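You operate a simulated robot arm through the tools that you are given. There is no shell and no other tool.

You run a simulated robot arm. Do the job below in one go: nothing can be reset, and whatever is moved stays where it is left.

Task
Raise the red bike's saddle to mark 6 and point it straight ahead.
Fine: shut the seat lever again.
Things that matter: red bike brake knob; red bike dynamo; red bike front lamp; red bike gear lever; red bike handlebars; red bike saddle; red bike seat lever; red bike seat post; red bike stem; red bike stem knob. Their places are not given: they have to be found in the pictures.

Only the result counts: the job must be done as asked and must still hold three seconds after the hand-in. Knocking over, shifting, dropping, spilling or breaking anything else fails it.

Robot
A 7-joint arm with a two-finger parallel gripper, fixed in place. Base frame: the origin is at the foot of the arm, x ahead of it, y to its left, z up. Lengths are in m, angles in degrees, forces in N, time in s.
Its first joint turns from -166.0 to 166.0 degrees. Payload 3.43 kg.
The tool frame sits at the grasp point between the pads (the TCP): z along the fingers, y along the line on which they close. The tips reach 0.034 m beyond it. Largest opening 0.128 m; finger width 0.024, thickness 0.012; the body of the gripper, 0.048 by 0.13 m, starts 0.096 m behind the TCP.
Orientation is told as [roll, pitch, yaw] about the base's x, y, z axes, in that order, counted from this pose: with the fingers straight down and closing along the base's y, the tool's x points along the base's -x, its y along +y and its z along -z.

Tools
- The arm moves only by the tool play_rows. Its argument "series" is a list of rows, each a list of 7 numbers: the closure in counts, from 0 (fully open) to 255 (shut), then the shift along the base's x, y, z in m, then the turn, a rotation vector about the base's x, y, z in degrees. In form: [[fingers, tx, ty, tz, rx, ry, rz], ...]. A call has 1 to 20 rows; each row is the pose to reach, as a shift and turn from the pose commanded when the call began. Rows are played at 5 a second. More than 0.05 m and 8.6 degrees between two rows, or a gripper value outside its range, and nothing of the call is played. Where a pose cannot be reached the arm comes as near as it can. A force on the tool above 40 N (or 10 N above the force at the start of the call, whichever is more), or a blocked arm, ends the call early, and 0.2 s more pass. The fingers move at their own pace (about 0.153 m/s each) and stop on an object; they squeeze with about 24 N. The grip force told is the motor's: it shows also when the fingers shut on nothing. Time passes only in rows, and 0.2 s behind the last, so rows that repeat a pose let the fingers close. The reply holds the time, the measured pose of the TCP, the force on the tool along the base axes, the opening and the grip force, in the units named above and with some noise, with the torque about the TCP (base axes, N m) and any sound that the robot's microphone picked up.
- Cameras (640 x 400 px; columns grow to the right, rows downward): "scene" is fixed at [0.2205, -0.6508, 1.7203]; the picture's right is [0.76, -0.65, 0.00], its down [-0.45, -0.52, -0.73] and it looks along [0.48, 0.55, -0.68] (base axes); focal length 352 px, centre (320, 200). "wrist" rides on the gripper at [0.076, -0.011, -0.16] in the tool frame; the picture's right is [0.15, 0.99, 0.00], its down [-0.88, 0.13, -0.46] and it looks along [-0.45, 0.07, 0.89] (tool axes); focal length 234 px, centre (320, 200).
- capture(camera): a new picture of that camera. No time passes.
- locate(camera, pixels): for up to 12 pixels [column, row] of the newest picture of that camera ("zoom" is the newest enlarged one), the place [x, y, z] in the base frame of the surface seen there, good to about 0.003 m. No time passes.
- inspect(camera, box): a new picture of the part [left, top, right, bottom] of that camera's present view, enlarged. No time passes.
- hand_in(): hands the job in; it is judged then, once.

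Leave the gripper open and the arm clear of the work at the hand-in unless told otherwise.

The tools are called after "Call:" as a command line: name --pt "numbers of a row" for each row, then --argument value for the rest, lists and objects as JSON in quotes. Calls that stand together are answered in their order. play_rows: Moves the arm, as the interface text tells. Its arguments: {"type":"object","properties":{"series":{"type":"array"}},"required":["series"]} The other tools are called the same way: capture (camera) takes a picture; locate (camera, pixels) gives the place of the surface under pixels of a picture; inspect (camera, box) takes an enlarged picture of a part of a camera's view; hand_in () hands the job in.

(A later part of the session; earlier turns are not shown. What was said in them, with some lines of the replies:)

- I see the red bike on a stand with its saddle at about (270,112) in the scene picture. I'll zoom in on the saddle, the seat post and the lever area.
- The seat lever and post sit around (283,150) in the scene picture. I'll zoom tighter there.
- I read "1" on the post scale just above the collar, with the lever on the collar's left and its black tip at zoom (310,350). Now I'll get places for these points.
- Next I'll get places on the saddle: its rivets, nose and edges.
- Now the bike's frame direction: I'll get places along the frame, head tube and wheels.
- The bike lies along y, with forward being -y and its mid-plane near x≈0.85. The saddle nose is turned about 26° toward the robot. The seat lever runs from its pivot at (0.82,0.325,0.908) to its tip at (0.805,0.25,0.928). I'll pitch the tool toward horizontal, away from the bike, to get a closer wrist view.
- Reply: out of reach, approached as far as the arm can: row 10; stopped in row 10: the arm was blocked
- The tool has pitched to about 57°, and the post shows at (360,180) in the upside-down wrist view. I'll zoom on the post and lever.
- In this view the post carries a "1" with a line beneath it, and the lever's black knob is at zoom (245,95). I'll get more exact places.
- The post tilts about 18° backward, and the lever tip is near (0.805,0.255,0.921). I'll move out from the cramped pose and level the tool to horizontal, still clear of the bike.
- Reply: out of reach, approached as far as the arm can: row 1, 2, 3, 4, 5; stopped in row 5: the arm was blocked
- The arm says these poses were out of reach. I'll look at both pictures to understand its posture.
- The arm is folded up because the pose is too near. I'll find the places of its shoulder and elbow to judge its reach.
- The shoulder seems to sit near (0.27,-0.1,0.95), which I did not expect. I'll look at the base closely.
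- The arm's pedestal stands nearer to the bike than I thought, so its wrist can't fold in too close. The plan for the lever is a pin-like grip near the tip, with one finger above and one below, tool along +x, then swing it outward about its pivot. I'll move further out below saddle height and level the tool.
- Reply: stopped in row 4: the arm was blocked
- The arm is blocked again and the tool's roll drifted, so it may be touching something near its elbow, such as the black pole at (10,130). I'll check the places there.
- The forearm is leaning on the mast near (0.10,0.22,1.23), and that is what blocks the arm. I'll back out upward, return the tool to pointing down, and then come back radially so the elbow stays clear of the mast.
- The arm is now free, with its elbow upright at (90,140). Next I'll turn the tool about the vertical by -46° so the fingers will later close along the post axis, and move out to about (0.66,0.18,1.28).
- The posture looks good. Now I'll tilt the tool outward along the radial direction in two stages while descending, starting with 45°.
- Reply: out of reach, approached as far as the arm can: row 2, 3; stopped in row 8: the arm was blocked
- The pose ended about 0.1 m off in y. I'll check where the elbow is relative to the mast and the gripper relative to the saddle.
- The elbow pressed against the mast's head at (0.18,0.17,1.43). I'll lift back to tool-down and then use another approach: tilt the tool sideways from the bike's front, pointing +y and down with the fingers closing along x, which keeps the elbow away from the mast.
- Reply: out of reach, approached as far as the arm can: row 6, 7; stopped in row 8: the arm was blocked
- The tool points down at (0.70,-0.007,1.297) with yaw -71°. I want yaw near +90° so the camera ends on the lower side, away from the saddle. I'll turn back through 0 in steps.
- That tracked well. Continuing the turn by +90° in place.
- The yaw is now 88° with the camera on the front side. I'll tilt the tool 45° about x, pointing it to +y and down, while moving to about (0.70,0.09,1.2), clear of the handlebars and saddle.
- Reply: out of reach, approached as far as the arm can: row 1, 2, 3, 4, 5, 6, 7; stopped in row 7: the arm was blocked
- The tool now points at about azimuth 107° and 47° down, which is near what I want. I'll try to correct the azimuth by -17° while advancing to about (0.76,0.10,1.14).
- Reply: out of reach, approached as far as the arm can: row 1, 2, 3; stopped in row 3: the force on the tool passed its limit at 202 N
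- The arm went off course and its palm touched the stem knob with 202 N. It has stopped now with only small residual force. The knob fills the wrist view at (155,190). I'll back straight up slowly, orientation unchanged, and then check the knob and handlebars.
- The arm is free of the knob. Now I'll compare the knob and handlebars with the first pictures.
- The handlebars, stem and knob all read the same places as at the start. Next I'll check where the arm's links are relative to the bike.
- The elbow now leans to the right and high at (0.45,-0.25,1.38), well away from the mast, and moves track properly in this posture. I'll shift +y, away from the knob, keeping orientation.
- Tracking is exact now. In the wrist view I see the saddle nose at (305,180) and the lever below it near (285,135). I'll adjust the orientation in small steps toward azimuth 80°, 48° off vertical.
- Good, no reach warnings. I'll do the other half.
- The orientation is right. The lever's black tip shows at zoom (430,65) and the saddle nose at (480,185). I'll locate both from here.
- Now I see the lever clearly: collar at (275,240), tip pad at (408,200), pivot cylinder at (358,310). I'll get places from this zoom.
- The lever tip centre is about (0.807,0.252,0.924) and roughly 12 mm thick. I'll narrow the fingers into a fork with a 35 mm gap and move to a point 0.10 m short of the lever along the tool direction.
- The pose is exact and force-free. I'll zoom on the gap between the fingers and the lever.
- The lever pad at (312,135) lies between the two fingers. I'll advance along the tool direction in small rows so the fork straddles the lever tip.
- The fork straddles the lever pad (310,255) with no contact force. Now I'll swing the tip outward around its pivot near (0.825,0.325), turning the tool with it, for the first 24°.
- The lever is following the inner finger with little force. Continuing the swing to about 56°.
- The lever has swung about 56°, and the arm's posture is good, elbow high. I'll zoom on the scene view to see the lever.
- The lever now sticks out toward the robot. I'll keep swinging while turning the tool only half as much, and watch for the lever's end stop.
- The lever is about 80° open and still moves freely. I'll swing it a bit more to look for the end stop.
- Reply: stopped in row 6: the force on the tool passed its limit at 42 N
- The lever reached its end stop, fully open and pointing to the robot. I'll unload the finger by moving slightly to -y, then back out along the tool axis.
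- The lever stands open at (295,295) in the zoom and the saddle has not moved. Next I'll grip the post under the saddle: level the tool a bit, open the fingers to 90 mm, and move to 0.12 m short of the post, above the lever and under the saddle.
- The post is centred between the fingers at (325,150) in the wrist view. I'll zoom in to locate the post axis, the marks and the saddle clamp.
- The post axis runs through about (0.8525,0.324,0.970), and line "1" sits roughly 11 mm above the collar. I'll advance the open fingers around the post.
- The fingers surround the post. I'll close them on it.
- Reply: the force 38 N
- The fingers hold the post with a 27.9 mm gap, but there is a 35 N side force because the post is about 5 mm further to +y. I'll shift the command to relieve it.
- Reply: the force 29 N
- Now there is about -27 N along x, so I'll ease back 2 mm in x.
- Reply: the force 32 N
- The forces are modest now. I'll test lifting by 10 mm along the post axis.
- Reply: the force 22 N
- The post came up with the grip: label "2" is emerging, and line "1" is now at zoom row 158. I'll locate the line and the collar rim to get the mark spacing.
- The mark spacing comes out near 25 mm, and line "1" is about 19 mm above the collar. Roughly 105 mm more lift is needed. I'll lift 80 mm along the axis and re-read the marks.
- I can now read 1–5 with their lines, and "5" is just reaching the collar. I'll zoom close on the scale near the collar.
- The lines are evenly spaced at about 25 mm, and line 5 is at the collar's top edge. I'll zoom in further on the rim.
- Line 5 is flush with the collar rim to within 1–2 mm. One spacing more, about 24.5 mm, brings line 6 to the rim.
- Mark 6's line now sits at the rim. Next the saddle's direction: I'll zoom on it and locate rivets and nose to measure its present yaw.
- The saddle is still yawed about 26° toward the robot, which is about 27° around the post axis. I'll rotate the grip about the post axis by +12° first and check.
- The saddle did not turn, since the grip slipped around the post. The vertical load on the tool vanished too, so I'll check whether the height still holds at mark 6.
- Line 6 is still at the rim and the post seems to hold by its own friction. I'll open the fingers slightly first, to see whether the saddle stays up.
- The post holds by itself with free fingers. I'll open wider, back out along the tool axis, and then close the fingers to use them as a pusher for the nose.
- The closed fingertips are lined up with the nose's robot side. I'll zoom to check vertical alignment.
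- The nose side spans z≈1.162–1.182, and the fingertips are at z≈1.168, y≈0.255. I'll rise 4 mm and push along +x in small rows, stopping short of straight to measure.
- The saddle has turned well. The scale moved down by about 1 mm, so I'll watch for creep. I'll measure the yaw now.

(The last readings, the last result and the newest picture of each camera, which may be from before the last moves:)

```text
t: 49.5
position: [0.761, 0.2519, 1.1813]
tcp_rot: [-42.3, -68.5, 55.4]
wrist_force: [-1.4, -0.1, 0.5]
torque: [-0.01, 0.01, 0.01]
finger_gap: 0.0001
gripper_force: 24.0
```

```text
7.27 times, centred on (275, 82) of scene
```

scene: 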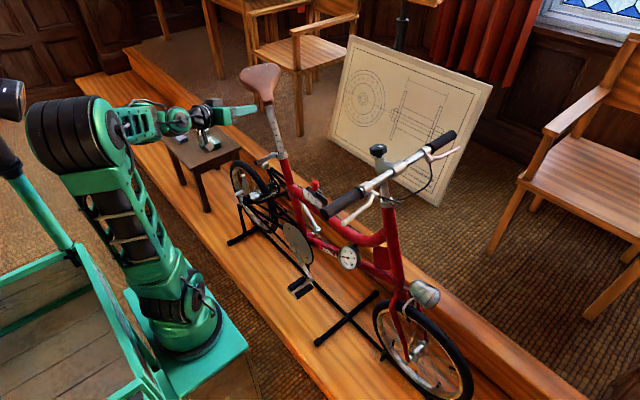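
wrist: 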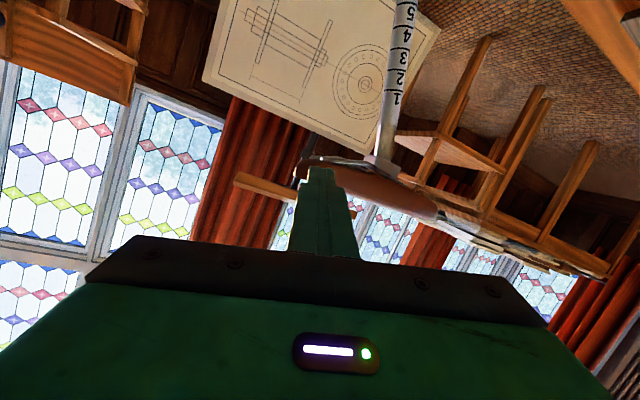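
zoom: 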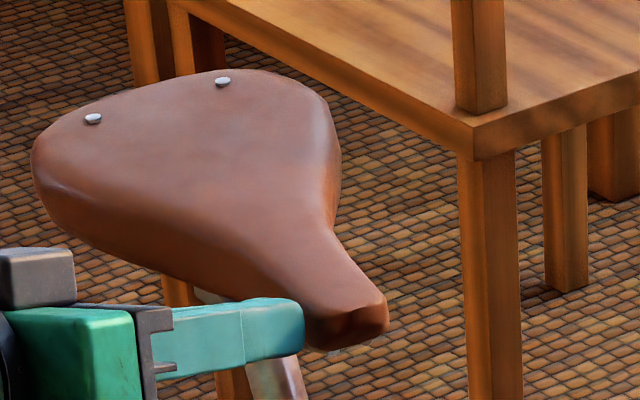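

Call:
locate --camera "zoom" --pixels '[[93, 119], [222, 81], [386, 300], [330, 315], [355, 310], [388, 325], [320, 330], [300, 270], [250, 160], [40, 150], [335, 150], [150, 95]]'

```text
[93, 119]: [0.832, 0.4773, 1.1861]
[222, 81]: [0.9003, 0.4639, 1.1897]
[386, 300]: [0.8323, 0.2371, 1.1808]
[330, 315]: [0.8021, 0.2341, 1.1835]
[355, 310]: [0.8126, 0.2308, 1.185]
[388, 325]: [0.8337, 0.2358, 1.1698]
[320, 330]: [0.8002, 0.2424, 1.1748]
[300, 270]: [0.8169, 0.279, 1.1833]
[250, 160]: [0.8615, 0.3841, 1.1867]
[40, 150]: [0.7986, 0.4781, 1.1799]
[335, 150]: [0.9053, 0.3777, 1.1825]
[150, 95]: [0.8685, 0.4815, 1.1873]
```

The yaw is now about 12° and the nose centre is at x≈0.816. I'll push about 22 mm more and re-measure.

Call:
play_rows --pt "255 0.006 0 0 0 0 0" --pt "255 0.012 0 0 0 0 0" --pt "255 0.017 0 0 0 0 0" --pt "255 0.022 0 0 0 0 0" --pt "255 0.022 0 0 0 0 0"

Call:
inspect --camera "scene" --box '[235, 55, 315, 110]'

```text
t: 50.7
position: [0.7835, 0.2516, 1.1818]
tcp_rot: [-42.3, -68.6, 55.4]
wrist_force: [0.2, -1.0, -0.9]
torque: [0.0, 0.02, -0.02]
finger_gap: 0.0002
gripper_force: 24.2
```

```text
7.27 times, centred on (275, 82) of scene
```

zoom: 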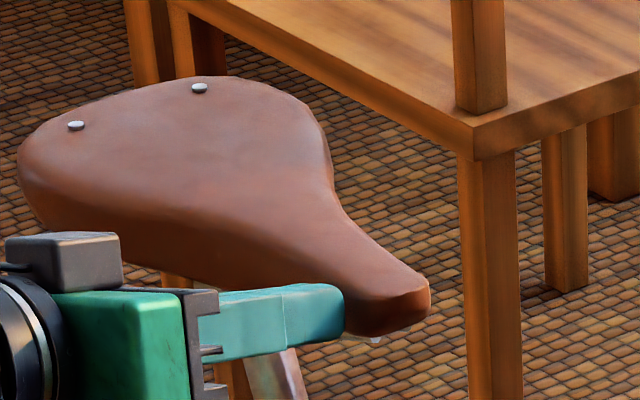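

Call:
locate --camera "zoom" --pixels '[[76, 125], [199, 87], [427, 280], [378, 302], [400, 293], [429, 300], [365, 320], [415, 270], [370, 300], [330, 180], [20, 150], [240, 170]]'

Call:
inspect --camera "scene" --box '[280, 143, 302, 158]'

```text
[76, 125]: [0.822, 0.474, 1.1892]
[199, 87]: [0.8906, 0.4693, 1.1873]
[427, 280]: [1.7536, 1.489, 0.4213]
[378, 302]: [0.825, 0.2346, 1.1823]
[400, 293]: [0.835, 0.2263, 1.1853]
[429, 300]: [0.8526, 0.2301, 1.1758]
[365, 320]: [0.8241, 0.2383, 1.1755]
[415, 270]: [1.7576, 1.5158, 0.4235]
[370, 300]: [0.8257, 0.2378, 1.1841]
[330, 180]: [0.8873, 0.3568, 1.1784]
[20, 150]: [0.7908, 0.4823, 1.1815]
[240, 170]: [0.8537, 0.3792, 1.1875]
```

```text
16.00 times, centred on (291, 150) of scene
```

zoom: 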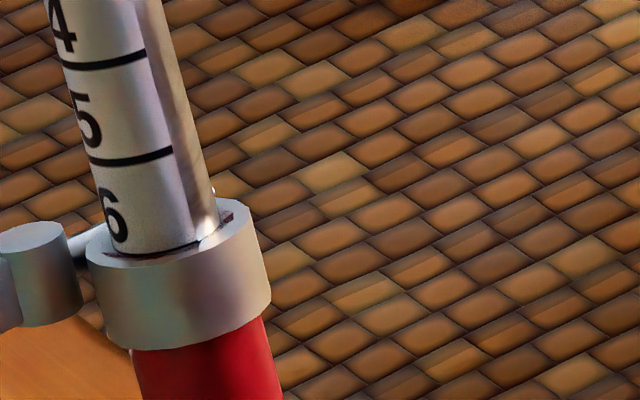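

About 4° remain: the rivet line is at -3.9° and the nose axis at 4.3°. Before the last push, I'll check the bike's own centre line using the stem knob top and other centred parts.

Call:
inspect --camera "scene" --box '[355, 130, 445, 220]'

```text
4.44 times, centred on (400, 175) of scene
```

zoom: 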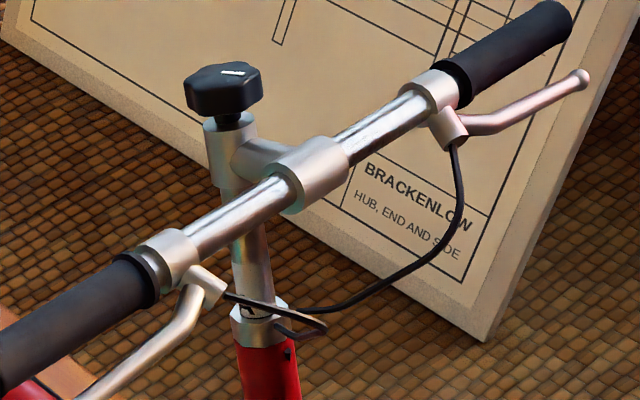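

Call:
locate --camera "zoom" --pixels '[[190, 80], [257, 78], [224, 68], [224, 100], [310, 165], [290, 195], [165, 255], [440, 92], [215, 230], [390, 115], [245, 330], [280, 325]]'

Call:
locate --camera "scene" --pixels '[[395, 255], [387, 255], [402, 255], [392, 235], [385, 235], [399, 235]]'

```text
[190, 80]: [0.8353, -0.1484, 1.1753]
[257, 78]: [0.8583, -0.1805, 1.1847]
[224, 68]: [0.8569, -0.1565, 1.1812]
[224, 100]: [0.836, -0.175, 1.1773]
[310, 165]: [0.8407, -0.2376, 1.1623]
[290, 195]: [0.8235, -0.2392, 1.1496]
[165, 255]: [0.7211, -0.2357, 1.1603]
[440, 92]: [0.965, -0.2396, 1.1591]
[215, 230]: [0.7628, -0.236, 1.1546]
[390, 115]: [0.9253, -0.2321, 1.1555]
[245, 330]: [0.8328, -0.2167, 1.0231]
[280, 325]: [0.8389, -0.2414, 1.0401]
```

```text
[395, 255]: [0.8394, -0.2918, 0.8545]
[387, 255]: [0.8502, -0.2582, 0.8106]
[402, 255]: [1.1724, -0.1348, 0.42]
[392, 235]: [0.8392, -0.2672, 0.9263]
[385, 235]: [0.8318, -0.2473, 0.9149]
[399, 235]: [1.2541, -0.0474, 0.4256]
```

The bike's centre line is at x≈0.85, exactly along y. I'll push another 10 mm and measure again.

Call:
play_rows --pt "255 0.004 0 0 0 0 0" --pt "255 0.007 0 0 0 0 0" --pt "255 0.01 0 0 0 0 0" --pt "255 0.01 0 0 0 0 0"

Call:
inspect --camera "scene" --box '[235, 55, 315, 110]'

```text
t: 51.7
position: [0.7935, 0.2525, 1.182]
tcp_rot: [-42.5, -68.5, 55.5]
wrist_force: [-1.8, 0.8, 0.2]
torque: [0.0, 0.0, -0.01]
finger_gap: 0.0004
gripper_force: 23.8
```

```text
7.27 times, centred on (275, 82) of scene
```

zoom: 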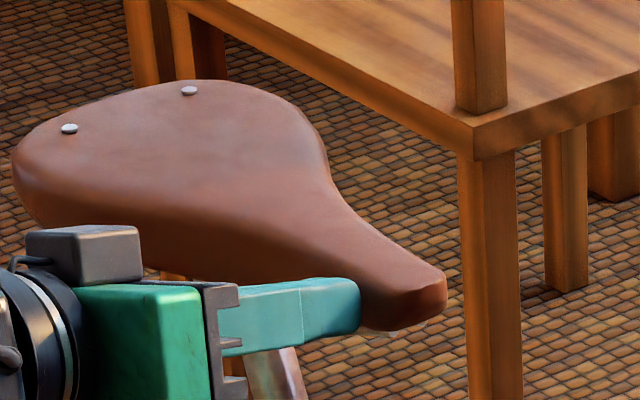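

Call:
locate --camera "zoom" --pixels '[[69, 128], [189, 90], [445, 285], [385, 310], [415, 290], [440, 275], [400, 300], [445, 295], [375, 320], [12, 155], [325, 160], [129, 109]]'

Call:
inspect --camera "scene" --box '[280, 143, 302, 158]'

```text
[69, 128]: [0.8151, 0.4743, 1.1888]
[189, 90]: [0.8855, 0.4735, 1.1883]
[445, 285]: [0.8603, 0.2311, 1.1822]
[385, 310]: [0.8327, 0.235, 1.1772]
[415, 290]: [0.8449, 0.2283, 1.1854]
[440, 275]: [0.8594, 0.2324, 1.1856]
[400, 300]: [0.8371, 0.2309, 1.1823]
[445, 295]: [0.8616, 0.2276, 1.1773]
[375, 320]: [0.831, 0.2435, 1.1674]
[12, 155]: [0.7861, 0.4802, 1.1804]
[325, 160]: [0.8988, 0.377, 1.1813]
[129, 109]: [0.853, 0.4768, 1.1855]
```

```text
16.00 times, centred on (291, 150) of scene
```

zoom: 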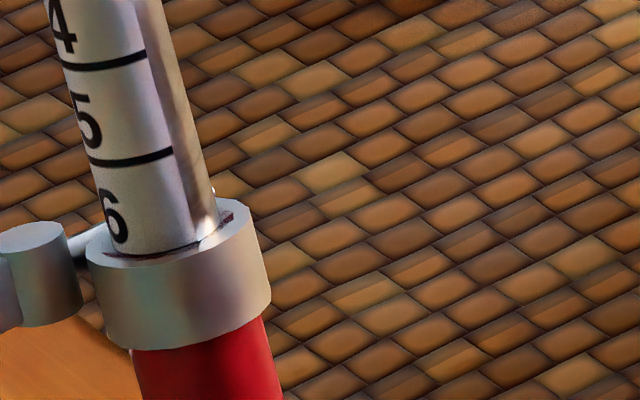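

The yaw is now within about 1° and the height still reads 6 at the rim. One last nudge of 2 mm, then I'll back straight away from the saddle.

Call:
play_rows --pt "255 0.001 0 0 0 0 0" --pt "255 0.002 0 0 0 0 0" --pt "255 0.002 0 0 0 0 0" --pt "255 -0.02 -0.003 0.004 0 0 0" --pt "255 -0.05 -0.006 0.008 0 0 0" --pt "255 -0.08 -0.01 0.01 0 0 0" --pt "255 -0.08 -0.01 0.01 0 0 0"

Call:
inspect --camera "scene" --box '[225, 55, 315, 125]'

Call:
capture --camera "wrist"

```text
t: 53.3
position: [0.7117, 0.2405, 1.1915]
tcp_rot: [-42.3, -68.7, 55.4]
wrist_force: [0.9, 0.9, -0.3]
torque: [0.03, 0.02, -0.01]
finger_gap: 0.0
gripper_force: 24.2
```

```text
5.71 times, centred on (270, 90) of scene
```

zoom: 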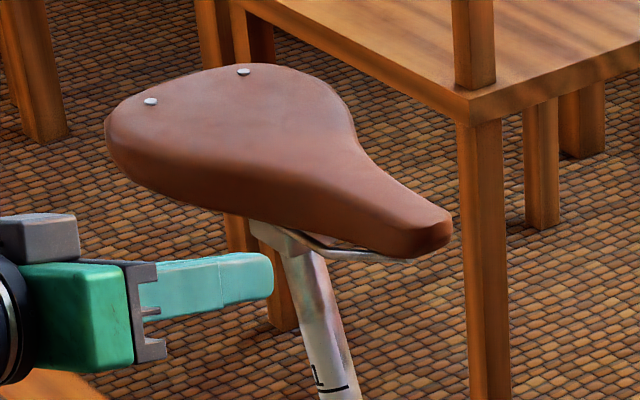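

```text
taken
```

wrist: 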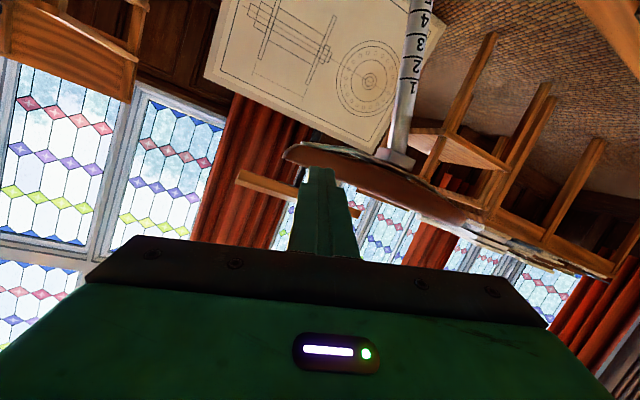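

Now the saddle is unobstructed. I'll measure it once more with several points on both edges and the rivets.

Call:
locate --camera "zoom" --pixels '[[151, 101], [243, 71], [451, 220], [405, 240], [425, 222], [197, 85], [452, 232], [395, 250], [350, 190], [108, 130], [350, 130], [300, 180]]'

Call:
inspect --camera "scene" --box '[240, 60, 310, 100]'

```text
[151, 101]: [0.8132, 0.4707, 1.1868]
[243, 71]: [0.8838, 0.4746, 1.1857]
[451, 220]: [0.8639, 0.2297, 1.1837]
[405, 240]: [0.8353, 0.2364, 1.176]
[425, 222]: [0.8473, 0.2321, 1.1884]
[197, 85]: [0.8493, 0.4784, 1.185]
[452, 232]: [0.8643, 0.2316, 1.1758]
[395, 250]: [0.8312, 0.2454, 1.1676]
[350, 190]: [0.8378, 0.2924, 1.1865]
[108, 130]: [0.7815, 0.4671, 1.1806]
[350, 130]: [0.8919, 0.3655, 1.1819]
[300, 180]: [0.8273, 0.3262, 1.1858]
```

```text
9.14 times, centred on (275, 80) of scene
```

zoom: 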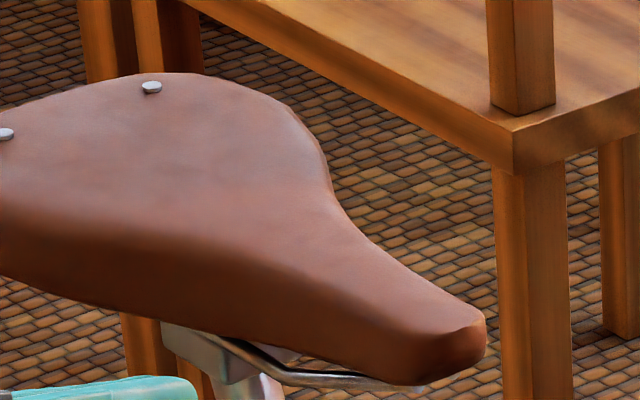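

All points agree: nose centre x≈0.849, rear centre x≈0.849, so the saddle is straight within about 1°. Now to shut the lever. I'll look at the arm's posture first.

Call:
capture --camera "scene"

Call:
locate --camera "scene" --pixels '[[60, 130], [40, 110], [10, 100], [12, 160], [30, 130], [263, 160], [256, 161], [270, 157]]'

```text
taken
```

scene: 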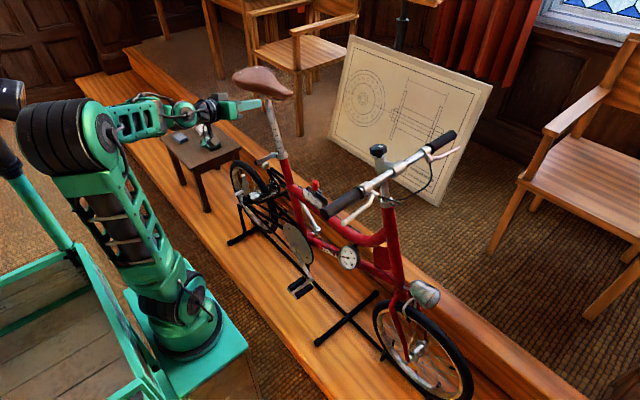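

```text
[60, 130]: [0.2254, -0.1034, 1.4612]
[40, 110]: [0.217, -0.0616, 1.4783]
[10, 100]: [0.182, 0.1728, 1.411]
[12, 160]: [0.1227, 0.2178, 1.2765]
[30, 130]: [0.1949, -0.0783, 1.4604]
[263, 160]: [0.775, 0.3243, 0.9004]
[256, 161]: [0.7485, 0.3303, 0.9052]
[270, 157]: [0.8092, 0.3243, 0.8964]
```

The elbow at (0.2,-0.06,1.46) is clear of the mast. The lever tip is at about (0.745,0.331,0.903). I'll go back, down and across to the spot where I withdrew from the lever before, opening the fingers to the fork width.

Call:
play_rows --pt "255 -0.02 0.01 -0.02 0 0 0" --pt "255 -0.035 0.025 -0.05 -0.3 1.2 -2.4" --pt "230 -0.045 0.04 -0.085 -0.6 2.4 -4.8" --pt "185 -0.05 0.055 -0.12 -0.9 3.6 -7.1" --pt "180 -0.055 0.07 -0.155 -1.2 4.8 -9.5" --pt "175 -0.057 0.085 -0.19 -1.5 6.0 -11.9" --pt "175 -0.057 0.095 -0.22 -1.9 7.6 -15.1" --pt "175 -0.057 0.1025 -0.2465 -1.9 7.6 -15.1" --pt "175 -0.057 0.1025 -0.2465 -1.9 7.6 -15.1"

Call:
capture --camera "wrist"

Call:
capture --camera "scene"

```text
t: 55.3
position: [0.6569, 0.3458, 0.9461]
tcp_rot: [-33.2, -61.8, 31.9]
wrist_force: [0.0, 0.3, -0.2]
torque: [0.04, -0.01, -0.03]
finger_gap: 0.0399
gripper_force: 0.1
```

```text
taken
```

wrist: 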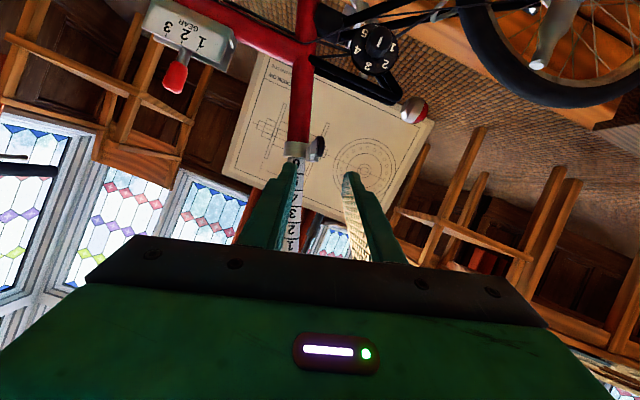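

```text
taken
```

scene: 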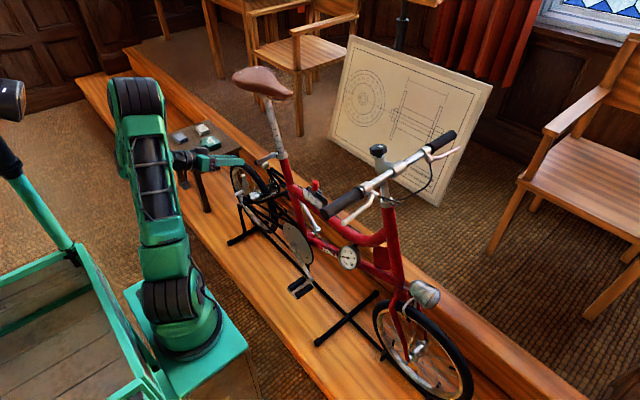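

The fork lines up with the lever at (315,148). I'll advance along the tool axis so the lever tip sits between the fingers.

Call:
play_rows --pt "178 0.02 -0.002 -0.009 0 0 0" --pt "180 0.04 -0.004 -0.018 0 0 0" --pt "182 0.06 -0.006 -0.026 0 0 0" --pt "185 0.0765 -0.008 -0.034 0 0 0" --pt "185 0.0765 -0.008 -0.034 0 0 0"

Call:
inspect --camera "wrist" --box '[240, 100, 400, 220]'

Call:
inspect --camera "scene" --box '[230, 125, 310, 185]'

```text
t: 56.5
position: [0.7328, 0.335, 0.9123]
tcp_rot: [-33.2, -61.8, 32.0]
wrist_force: [0.0, 0.0, -0.1]
torque: [-0.02, -0.02, -0.02]
finger_gap: 0.0352
gripper_force: 0.1
```

```text
3.33 times, centred on (320, 160) of wrist
```

zoom: 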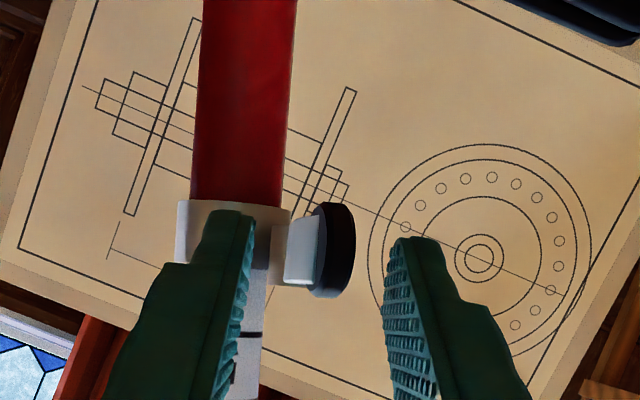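

```text
6.67 times, centred on (270, 155) of scene
```

zoom: 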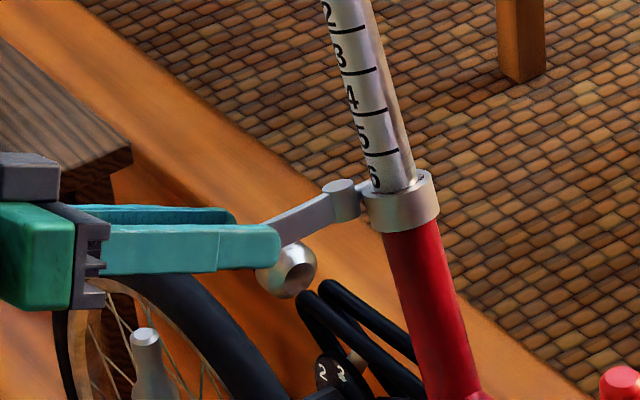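

The lever sits in the fork and the post shows 6 at the rim. Now I'll swing the lever back, reversing the opening arc, the first 40°.

Call:
play_rows --pt "200 -0.0002 -0.0062 0.0016 0 1.24 3.8" --pt "200 0.0 -0.0125 0.0032 0 2.47 7.61" --pt "200 0.0008 -0.0188 0.0049 0 3.71 11.41" --pt "200 0.0019 -0.0248 0.0064 0 4.94 15.22" --pt "200 0.0035 -0.0308 0.0078 0 6.18 19.02" --pt "200 0.0054 -0.0368 0.0093 0 7.42 22.82" --pt "200 0.0079 -0.0426 0.0107 0 8.65 26.63" --pt "200 0.0107 -0.0482 0.0122 0 9.89 30.43" --pt "200 0.0139 -0.0534 0.0135 0 11.12 34.24" --pt "200 0.0175 -0.0586 0.0147 0 12.36 38.04"

Call:
inspect --camera "wrist" --box '[240, 100, 400, 220]'

Call:
inspect --camera "scene" --box '[230, 125, 310, 185]'

```text
t: 58.7
position: [0.7517, 0.277, 0.9261]
tcp_rot: [-17.5, -53.1, 56.9]
wrist_force: [-0.1, 0.1, 0.3]
torque: [-0.02, -0.03, 0.01]
finger_gap: 0.0276
gripper_force: 0.0
```

```text
3.33 times, centred on (320, 160) of wrist
```

zoom: 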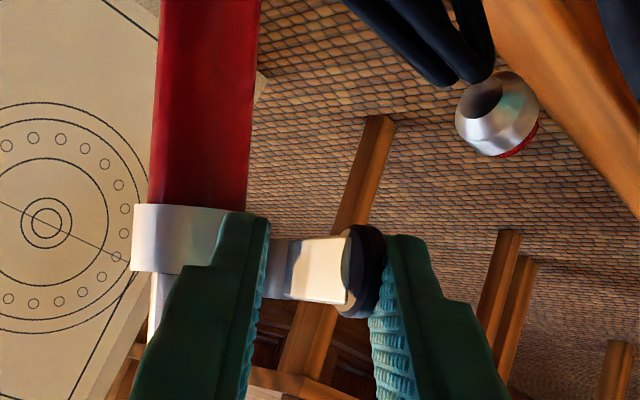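

```text
6.67 times, centred on (270, 155) of scene
```

zoom: 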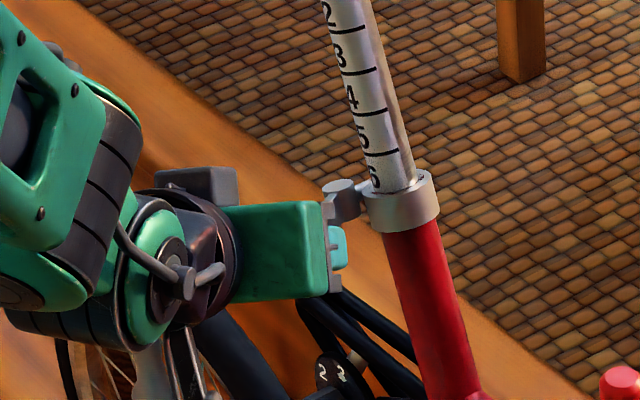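

The lever follows the outer finger smoothly. Continuing the closing arc to just short of shut.

Call:
play_rows --pt "200 0.0039 -0.0049 0.0011 0 1.24 3.8" --pt "200 0.0082 -0.0095 0.0022 0 2.47 7.61" --pt "200 0.0128 -0.0138 0.0033 0 3.71 11.41" --pt "200 0.0177 -0.0177 0.0041 0 4.94 15.22" --pt "200 0.0228 -0.0213 0.0047 0 6.18 19.02" --pt "200 0.0281 -0.0247 0.0054 0 7.42 22.82" --pt "200 0.0337 -0.0275 0.0059 0 8.65 26.63" --pt "200 0.0394 -0.03 0.0063 0 9.89 30.43" --pt "200 0.0453 -0.0322 0.0066 0 11.12 34.24" --pt "200 0.0514 -0.0339 0.0067 0 12.36 38.04"

Call:
inspect --camera "wrist" --box '[240, 100, 400, 220]'

Call:
capture --camera "scene"

```text
t: 60.9
position: [0.8016, 0.2433, 0.9327]
tcp_rot: [0.7, -48.5, 81.0]
wrist_force: [1.0, 0.3, 0.6]
torque: [-0.03, 0.01, -0.01]
finger_gap: 0.0277
gripper_force: 0.0
```

```text
3.33 times, centred on (320, 160) of wrist
```

zoom: 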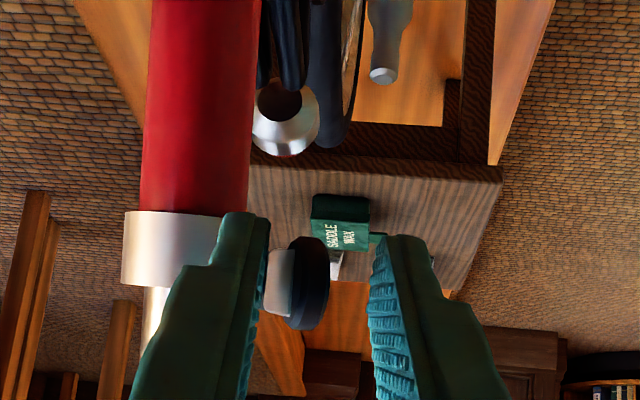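

```text
taken
```

scene: 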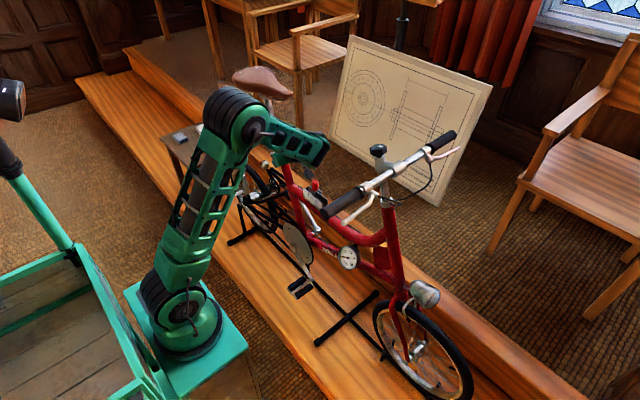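

The lever pad now sits where it was before opening and no longer touches the outer finger, so it looks shut. To be sure, I'll press it gently from outside with the outer finger, retracting a few mm first for clearance.

Call:
play_rows --pt "200 -0.001 -0.006 0.005 0 0 0" --pt "200 0.004 -0.006 0.005 0 0 0" --pt "200 0.008 -0.006 0.005 0 0 0" --pt "200 0.01 -0.006 0.005 0 0 0" --pt "200 0.012 -0.006 0.005 0 0 0" --pt "200 0.0135 -0.006 0.005 0 0 0"

Call:
inspect --camera "wrist" --box '[240, 100, 400, 220]'

```text
t: 62.3
position: [0.8154, 0.2374, 0.9368]
tcp_rot: [0.6, -48.6, 81.0]
wrist_force: [0.1, -0.1, -1.0]
torque: [-0.07, -0.02, 0.01]
finger_gap: 0.0279
gripper_force: 0.1
```

```text
3.33 times, centred on (320, 160) of wrist
```

zoom: 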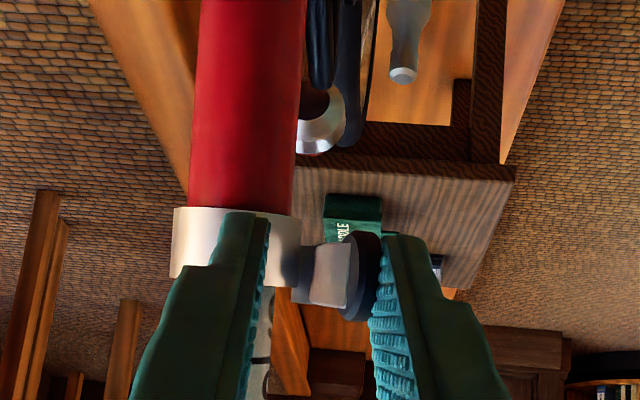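

The outer finger is at the lever's pad. I'll press a few more millimetres and read the force.

Call:
play_rows --pt "200 0.0015 0 0 0 0 0" --pt "200 0.003 0 0 0 0 0" --pt "200 0.0045 0 0 0 0 0"

Call:
inspect --camera "wrist" --box '[240, 100, 400, 220]'

```text
t: 63.1
position: [0.8197, 0.2391, 0.9372]
tcp_rot: [0.5, -48.7, 81.0]
wrist_force: [-8.8, -0.5, 1.4]
torque: [0.04, 0.1, 0.21]
finger_gap: 0.0325
gripper_force: 3.8
```

```text
3.33 times, centred on (320, 160) of wrist
```

zoom: 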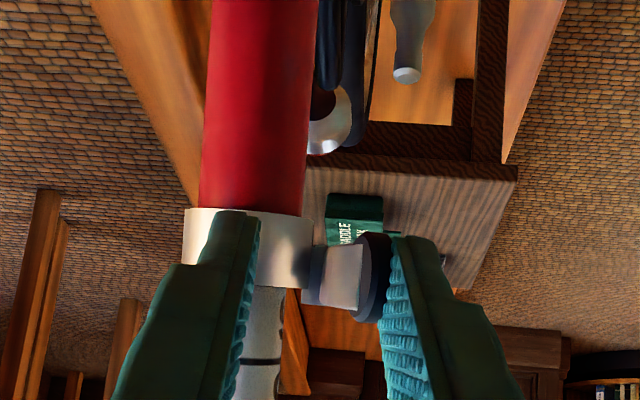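

The lever now resists (-8.8 N) and the finger yields, so it is against its closed stop. I'll unload, back out along the tool axis to the earlier viewpoint, and compare.

Call:
play_rows --pt "195 -0.008 0 0 0 0 0" --pt "190 -0.015 -0.002 0.002 0 0 0" --pt "185 -0.018 -0.02 0.018 0 0 0" --pt "185 -0.021 -0.038 0.034 0 0 0" --pt "185 -0.025 -0.055 0.05 0 0 0" --pt "185 -0.029 -0.068 0.064 0 0 0" --pt "185 -0.029 -0.068 0.064 0 0 0"

Call:
inspect --camera "wrist" --box '[260, 120, 380, 220]'

```text
t: 64.7
position: [0.7909, 0.1715, 0.9996]
tcp_rot: [0.6, -48.6, 80.9]
wrist_force: [-0.2, 0.1, 0.0]
torque: [0.06, 0.0, 0.03]
finger_gap: 0.0353
gripper_force: 0.0
```

```text
4.00 times, centred on (320, 170) of wrist
```

zoom: 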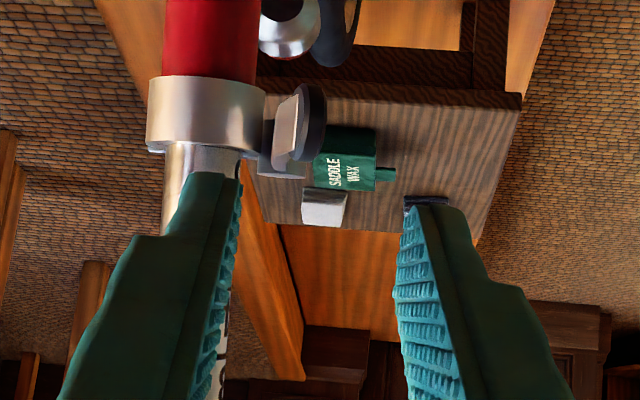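

The lever looks as it did before opening. I'll locate its points for comparison with the earlier readings.

Call:
locate --camera "zoom" --pixels '[[312, 95], [316, 120], [312, 145], [285, 110], [283, 140], [275, 165], [285, 172], [205, 110], [255, 110], [230, 150], [300, 90], [265, 130]]'

Call:
inspect --camera "scene" --box '[225, 55, 325, 165]'

```text
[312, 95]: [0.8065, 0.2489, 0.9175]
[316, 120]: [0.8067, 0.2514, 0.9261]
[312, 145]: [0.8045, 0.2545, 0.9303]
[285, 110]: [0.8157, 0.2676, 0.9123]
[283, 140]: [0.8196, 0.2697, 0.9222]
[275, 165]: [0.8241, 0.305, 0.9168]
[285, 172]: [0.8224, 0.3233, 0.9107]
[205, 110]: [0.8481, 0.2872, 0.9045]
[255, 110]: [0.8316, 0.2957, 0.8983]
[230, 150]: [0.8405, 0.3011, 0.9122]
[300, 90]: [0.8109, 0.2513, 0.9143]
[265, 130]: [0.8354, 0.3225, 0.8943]
```

```text
3.64 times, centred on (275, 110) of scene
```

zoom: 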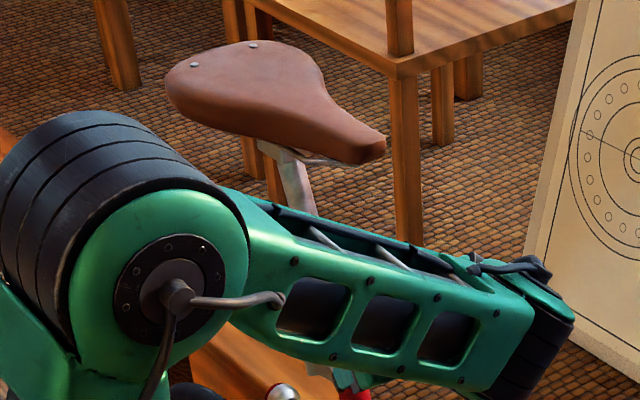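

The lever tip is back at (0.8065,0.250,0.92), the same as at the start, so it is shut. The saddle also still looks straight. Now I'll withdraw by swinging the tool around the lever pivot at larger radius, the posture path that tracked well before, toward the robot side.

Call:
play_rows --pt "185 -0.018 0.0043 -0.0014 0 -1.85 -5.71" --pt "185 -0.0355 0.0103 -0.0034 0 -3.71 -11.41" --pt "185 -0.0522 0.0181 -0.0059 0 -5.56 -17.12" --pt "185 -0.068 0.0274 -0.0089 0 -7.42 -22.82" --pt "185 -0.0826 0.0383 -0.0125 0 -9.27 -28.53" --pt "185 -0.096 0.0506 -0.0164 0 -11.12 -34.24"

Call:
capture --camera "scene"

```text
t: 66.1
position: [0.695, 0.2202, 0.9861]
tcp_rot: [-15.7, -52.5, 59.1]
wrist_force: [0.1, 0.1, -0.5]
torque: [0.02, 0.01, 0.06]
finger_gap: 0.035
gripper_force: 0.1
```

```text
taken
```

scene: 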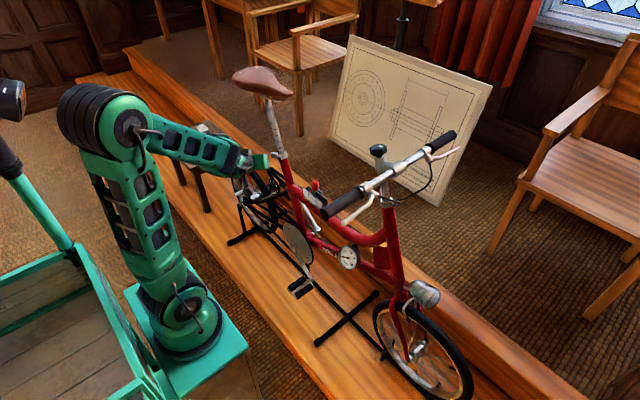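

That tracked exactly. I'll finish the withdrawal and open the gripper.

Call:
play_rows --pt "150 -0.012 0.0135 -0.0044 0 -1.85 -5.71" --pt "120 -0.0223 0.0282 -0.0092 0 -3.71 -11.41" --pt "80 -0.0311 0.0438 -0.0143 0 -5.56 -17.12" --pt "40 -0.038 0.0602 -0.0196 0 -7.42 -22.82" --pt "0 -0.0432 0.0772 -0.0251 0 -9.27 -28.53" --pt "0 -0.0432 0.0772 -0.0251 0 -9.27 -28.53"

Call:
capture --camera "scene"

Call:
inspect --camera "scene" --box '[280, 143, 302, 158]'

Call:
inspect --camera "scene" --box '[225, 55, 315, 125]'

```text
t: 67.5
position: [0.6541, 0.2976, 0.9602]
tcp_rot: [-28.1, -58.4, 40.8]
wrist_force: [0.6, 0.5, 0.5]
torque: [0.01, 0.01, -0.02]
finger_gap: 0.128
gripper_force: 0.0
```

```text
taken
```

scene: 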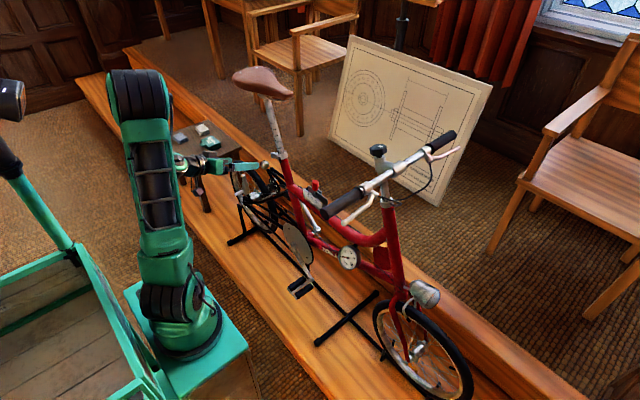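

```text
16.00 times, centred on (291, 150) of scene
```

zoom: 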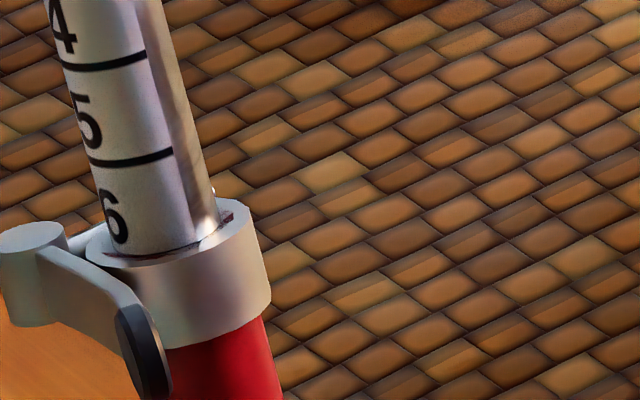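

```text
5.71 times, centred on (270, 90) of scene
```

zoom: 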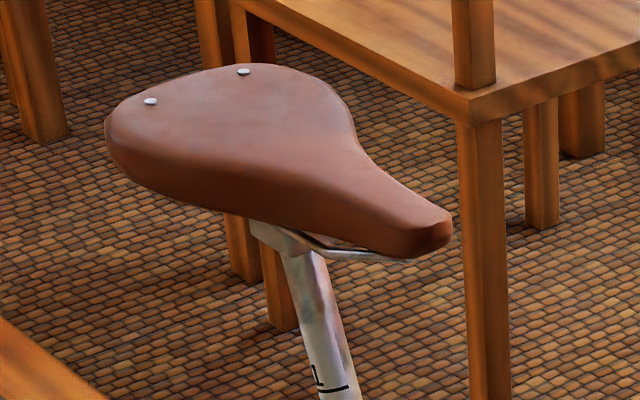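

The lever is shut, flat against the collar, and the saddle is straight. I'll zoom further to check that line 6 is at the rim.

Call:
inspect --camera "scene" --box '[282, 148, 296, 157]'

Call:
capture --camera "wrist"

```text
16.00 times, centred on (289, 152) of scene
```

zoom: 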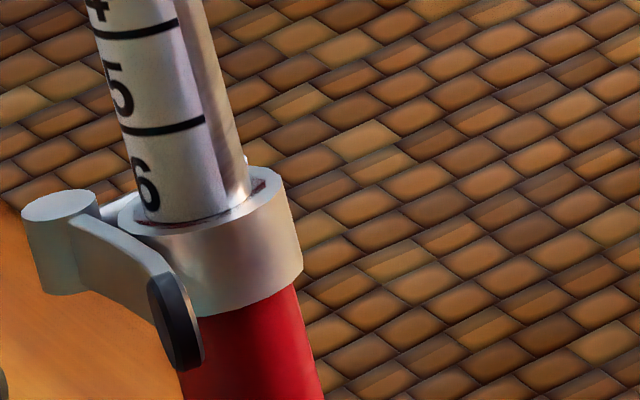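

```text
taken
```

wrist: 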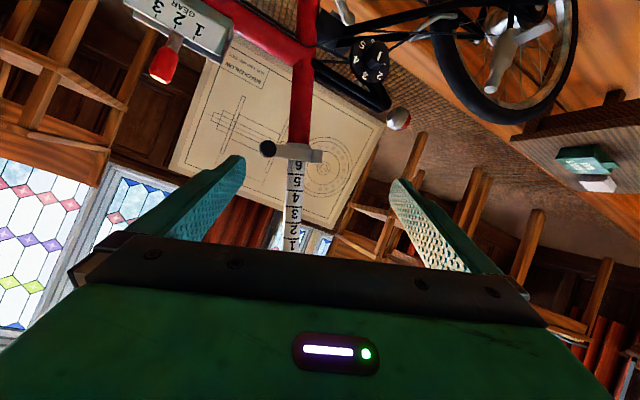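

Call:
inspect --camera "wrist" --box '[270, 130, 340, 190]'

```text
6.67 times, centred on (305, 160) of wrist
```

zoom: 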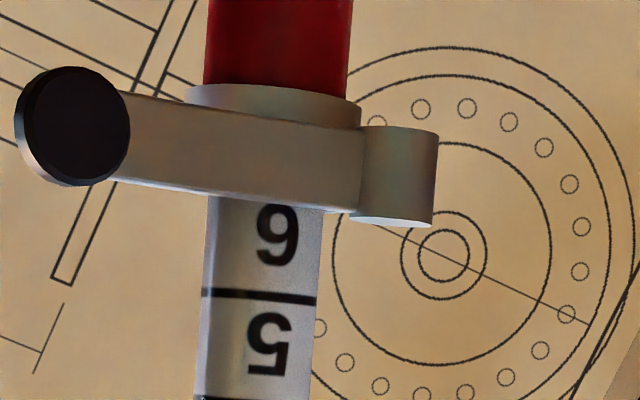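

I'll compute the level numerically: locating line 5, line 4 and the collar's top annulus in the scene view.

Call:
inspect --camera "scene" --box '[282, 148, 296, 157]'

Call:
locate --camera "zoom" --pixels '[[150, 132], [170, 129], [190, 124], [150, 30], [165, 26], [265, 195], [270, 185], [250, 205], [230, 217], [205, 227], [180, 232], [160, 233]]'

```text
16.00 times, centred on (289, 152) of scene
```

zoom: 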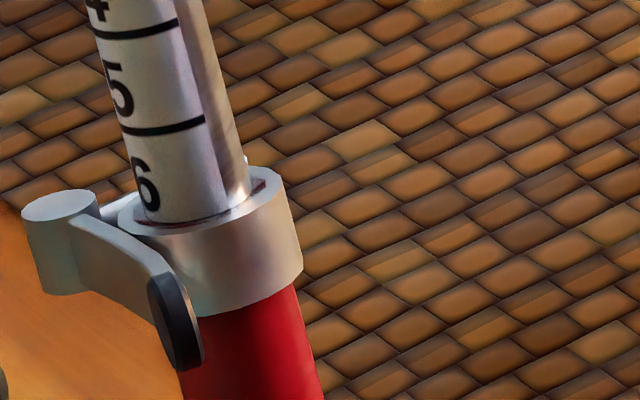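

```text
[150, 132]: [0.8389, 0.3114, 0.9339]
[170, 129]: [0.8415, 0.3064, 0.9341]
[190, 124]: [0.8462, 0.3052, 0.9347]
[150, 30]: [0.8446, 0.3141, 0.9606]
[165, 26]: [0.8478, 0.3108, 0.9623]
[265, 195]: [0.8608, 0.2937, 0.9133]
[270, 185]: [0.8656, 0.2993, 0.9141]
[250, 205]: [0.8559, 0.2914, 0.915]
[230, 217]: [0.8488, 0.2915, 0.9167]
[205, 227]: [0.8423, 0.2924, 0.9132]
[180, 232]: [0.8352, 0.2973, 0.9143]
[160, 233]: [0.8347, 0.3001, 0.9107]
```

Line 5 is about 23 mm above the collar's top on average, so line 6 is at the rim within 1–2 mm. Now I'll compare the rest of the bike with the first pictures using the same zoom boxes.

Call:
inspect --camera "scene" --box '[300, 120, 480, 300]'

Call:
inspect --camera "scene" --box '[220, 80, 340, 220]'

```text
2.22 times, centred on (390, 210) of scene
```

zoom: 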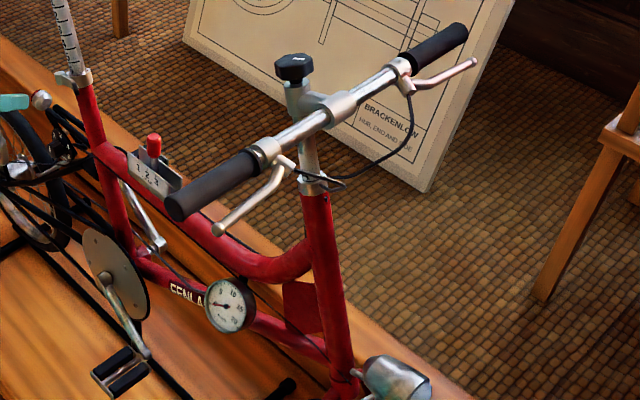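

```text
2.86 times, centred on (280, 150) of scene
```

zoom: 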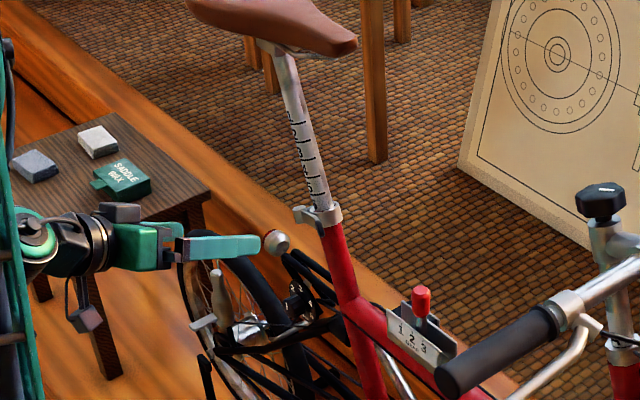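

Everything else (knob, handlebars, gear lever, lamp, dynamo, items on the table) looks just as in the first pictures. The saddle is at mark 6 and straight, the lever is shut, and the gripper is open and clear of the bike. Handing in.

Call:
hand_in

```text
The job is handed in.
```

I raised the red bike's saddle to mark 6, pointed it straight ahead and shut the seat lever again, and the job is handed in. I haven't seen the verdict.

- **Height:** line 6 sits at the collar rim. My measurements put it about 2 mm low at most. The post slipped about 1 mm while I was turning the saddle and then held steady.
- **Direction:** the saddle points straight ahead to within about 1°. I turned it by pushing the nose, because gripping the post only slipped.
- **Seat lever:** it is back where it was at the start, and it resisted when I pressed on it.
- **Hit on the stem knob:** early on, the arm went off course and its palm hit the stem knob, peaking at 202 N. The handlebar, stem and knob positions matched the first readings to within about 4 mm afterwards, and the knob looked unturned. I had no close-up from before the hit to compare its angle exactly.

The gear lever, front lamp, dynamo and the items on the table looked unchanged at the end. The gripper is open and clear of the bike.
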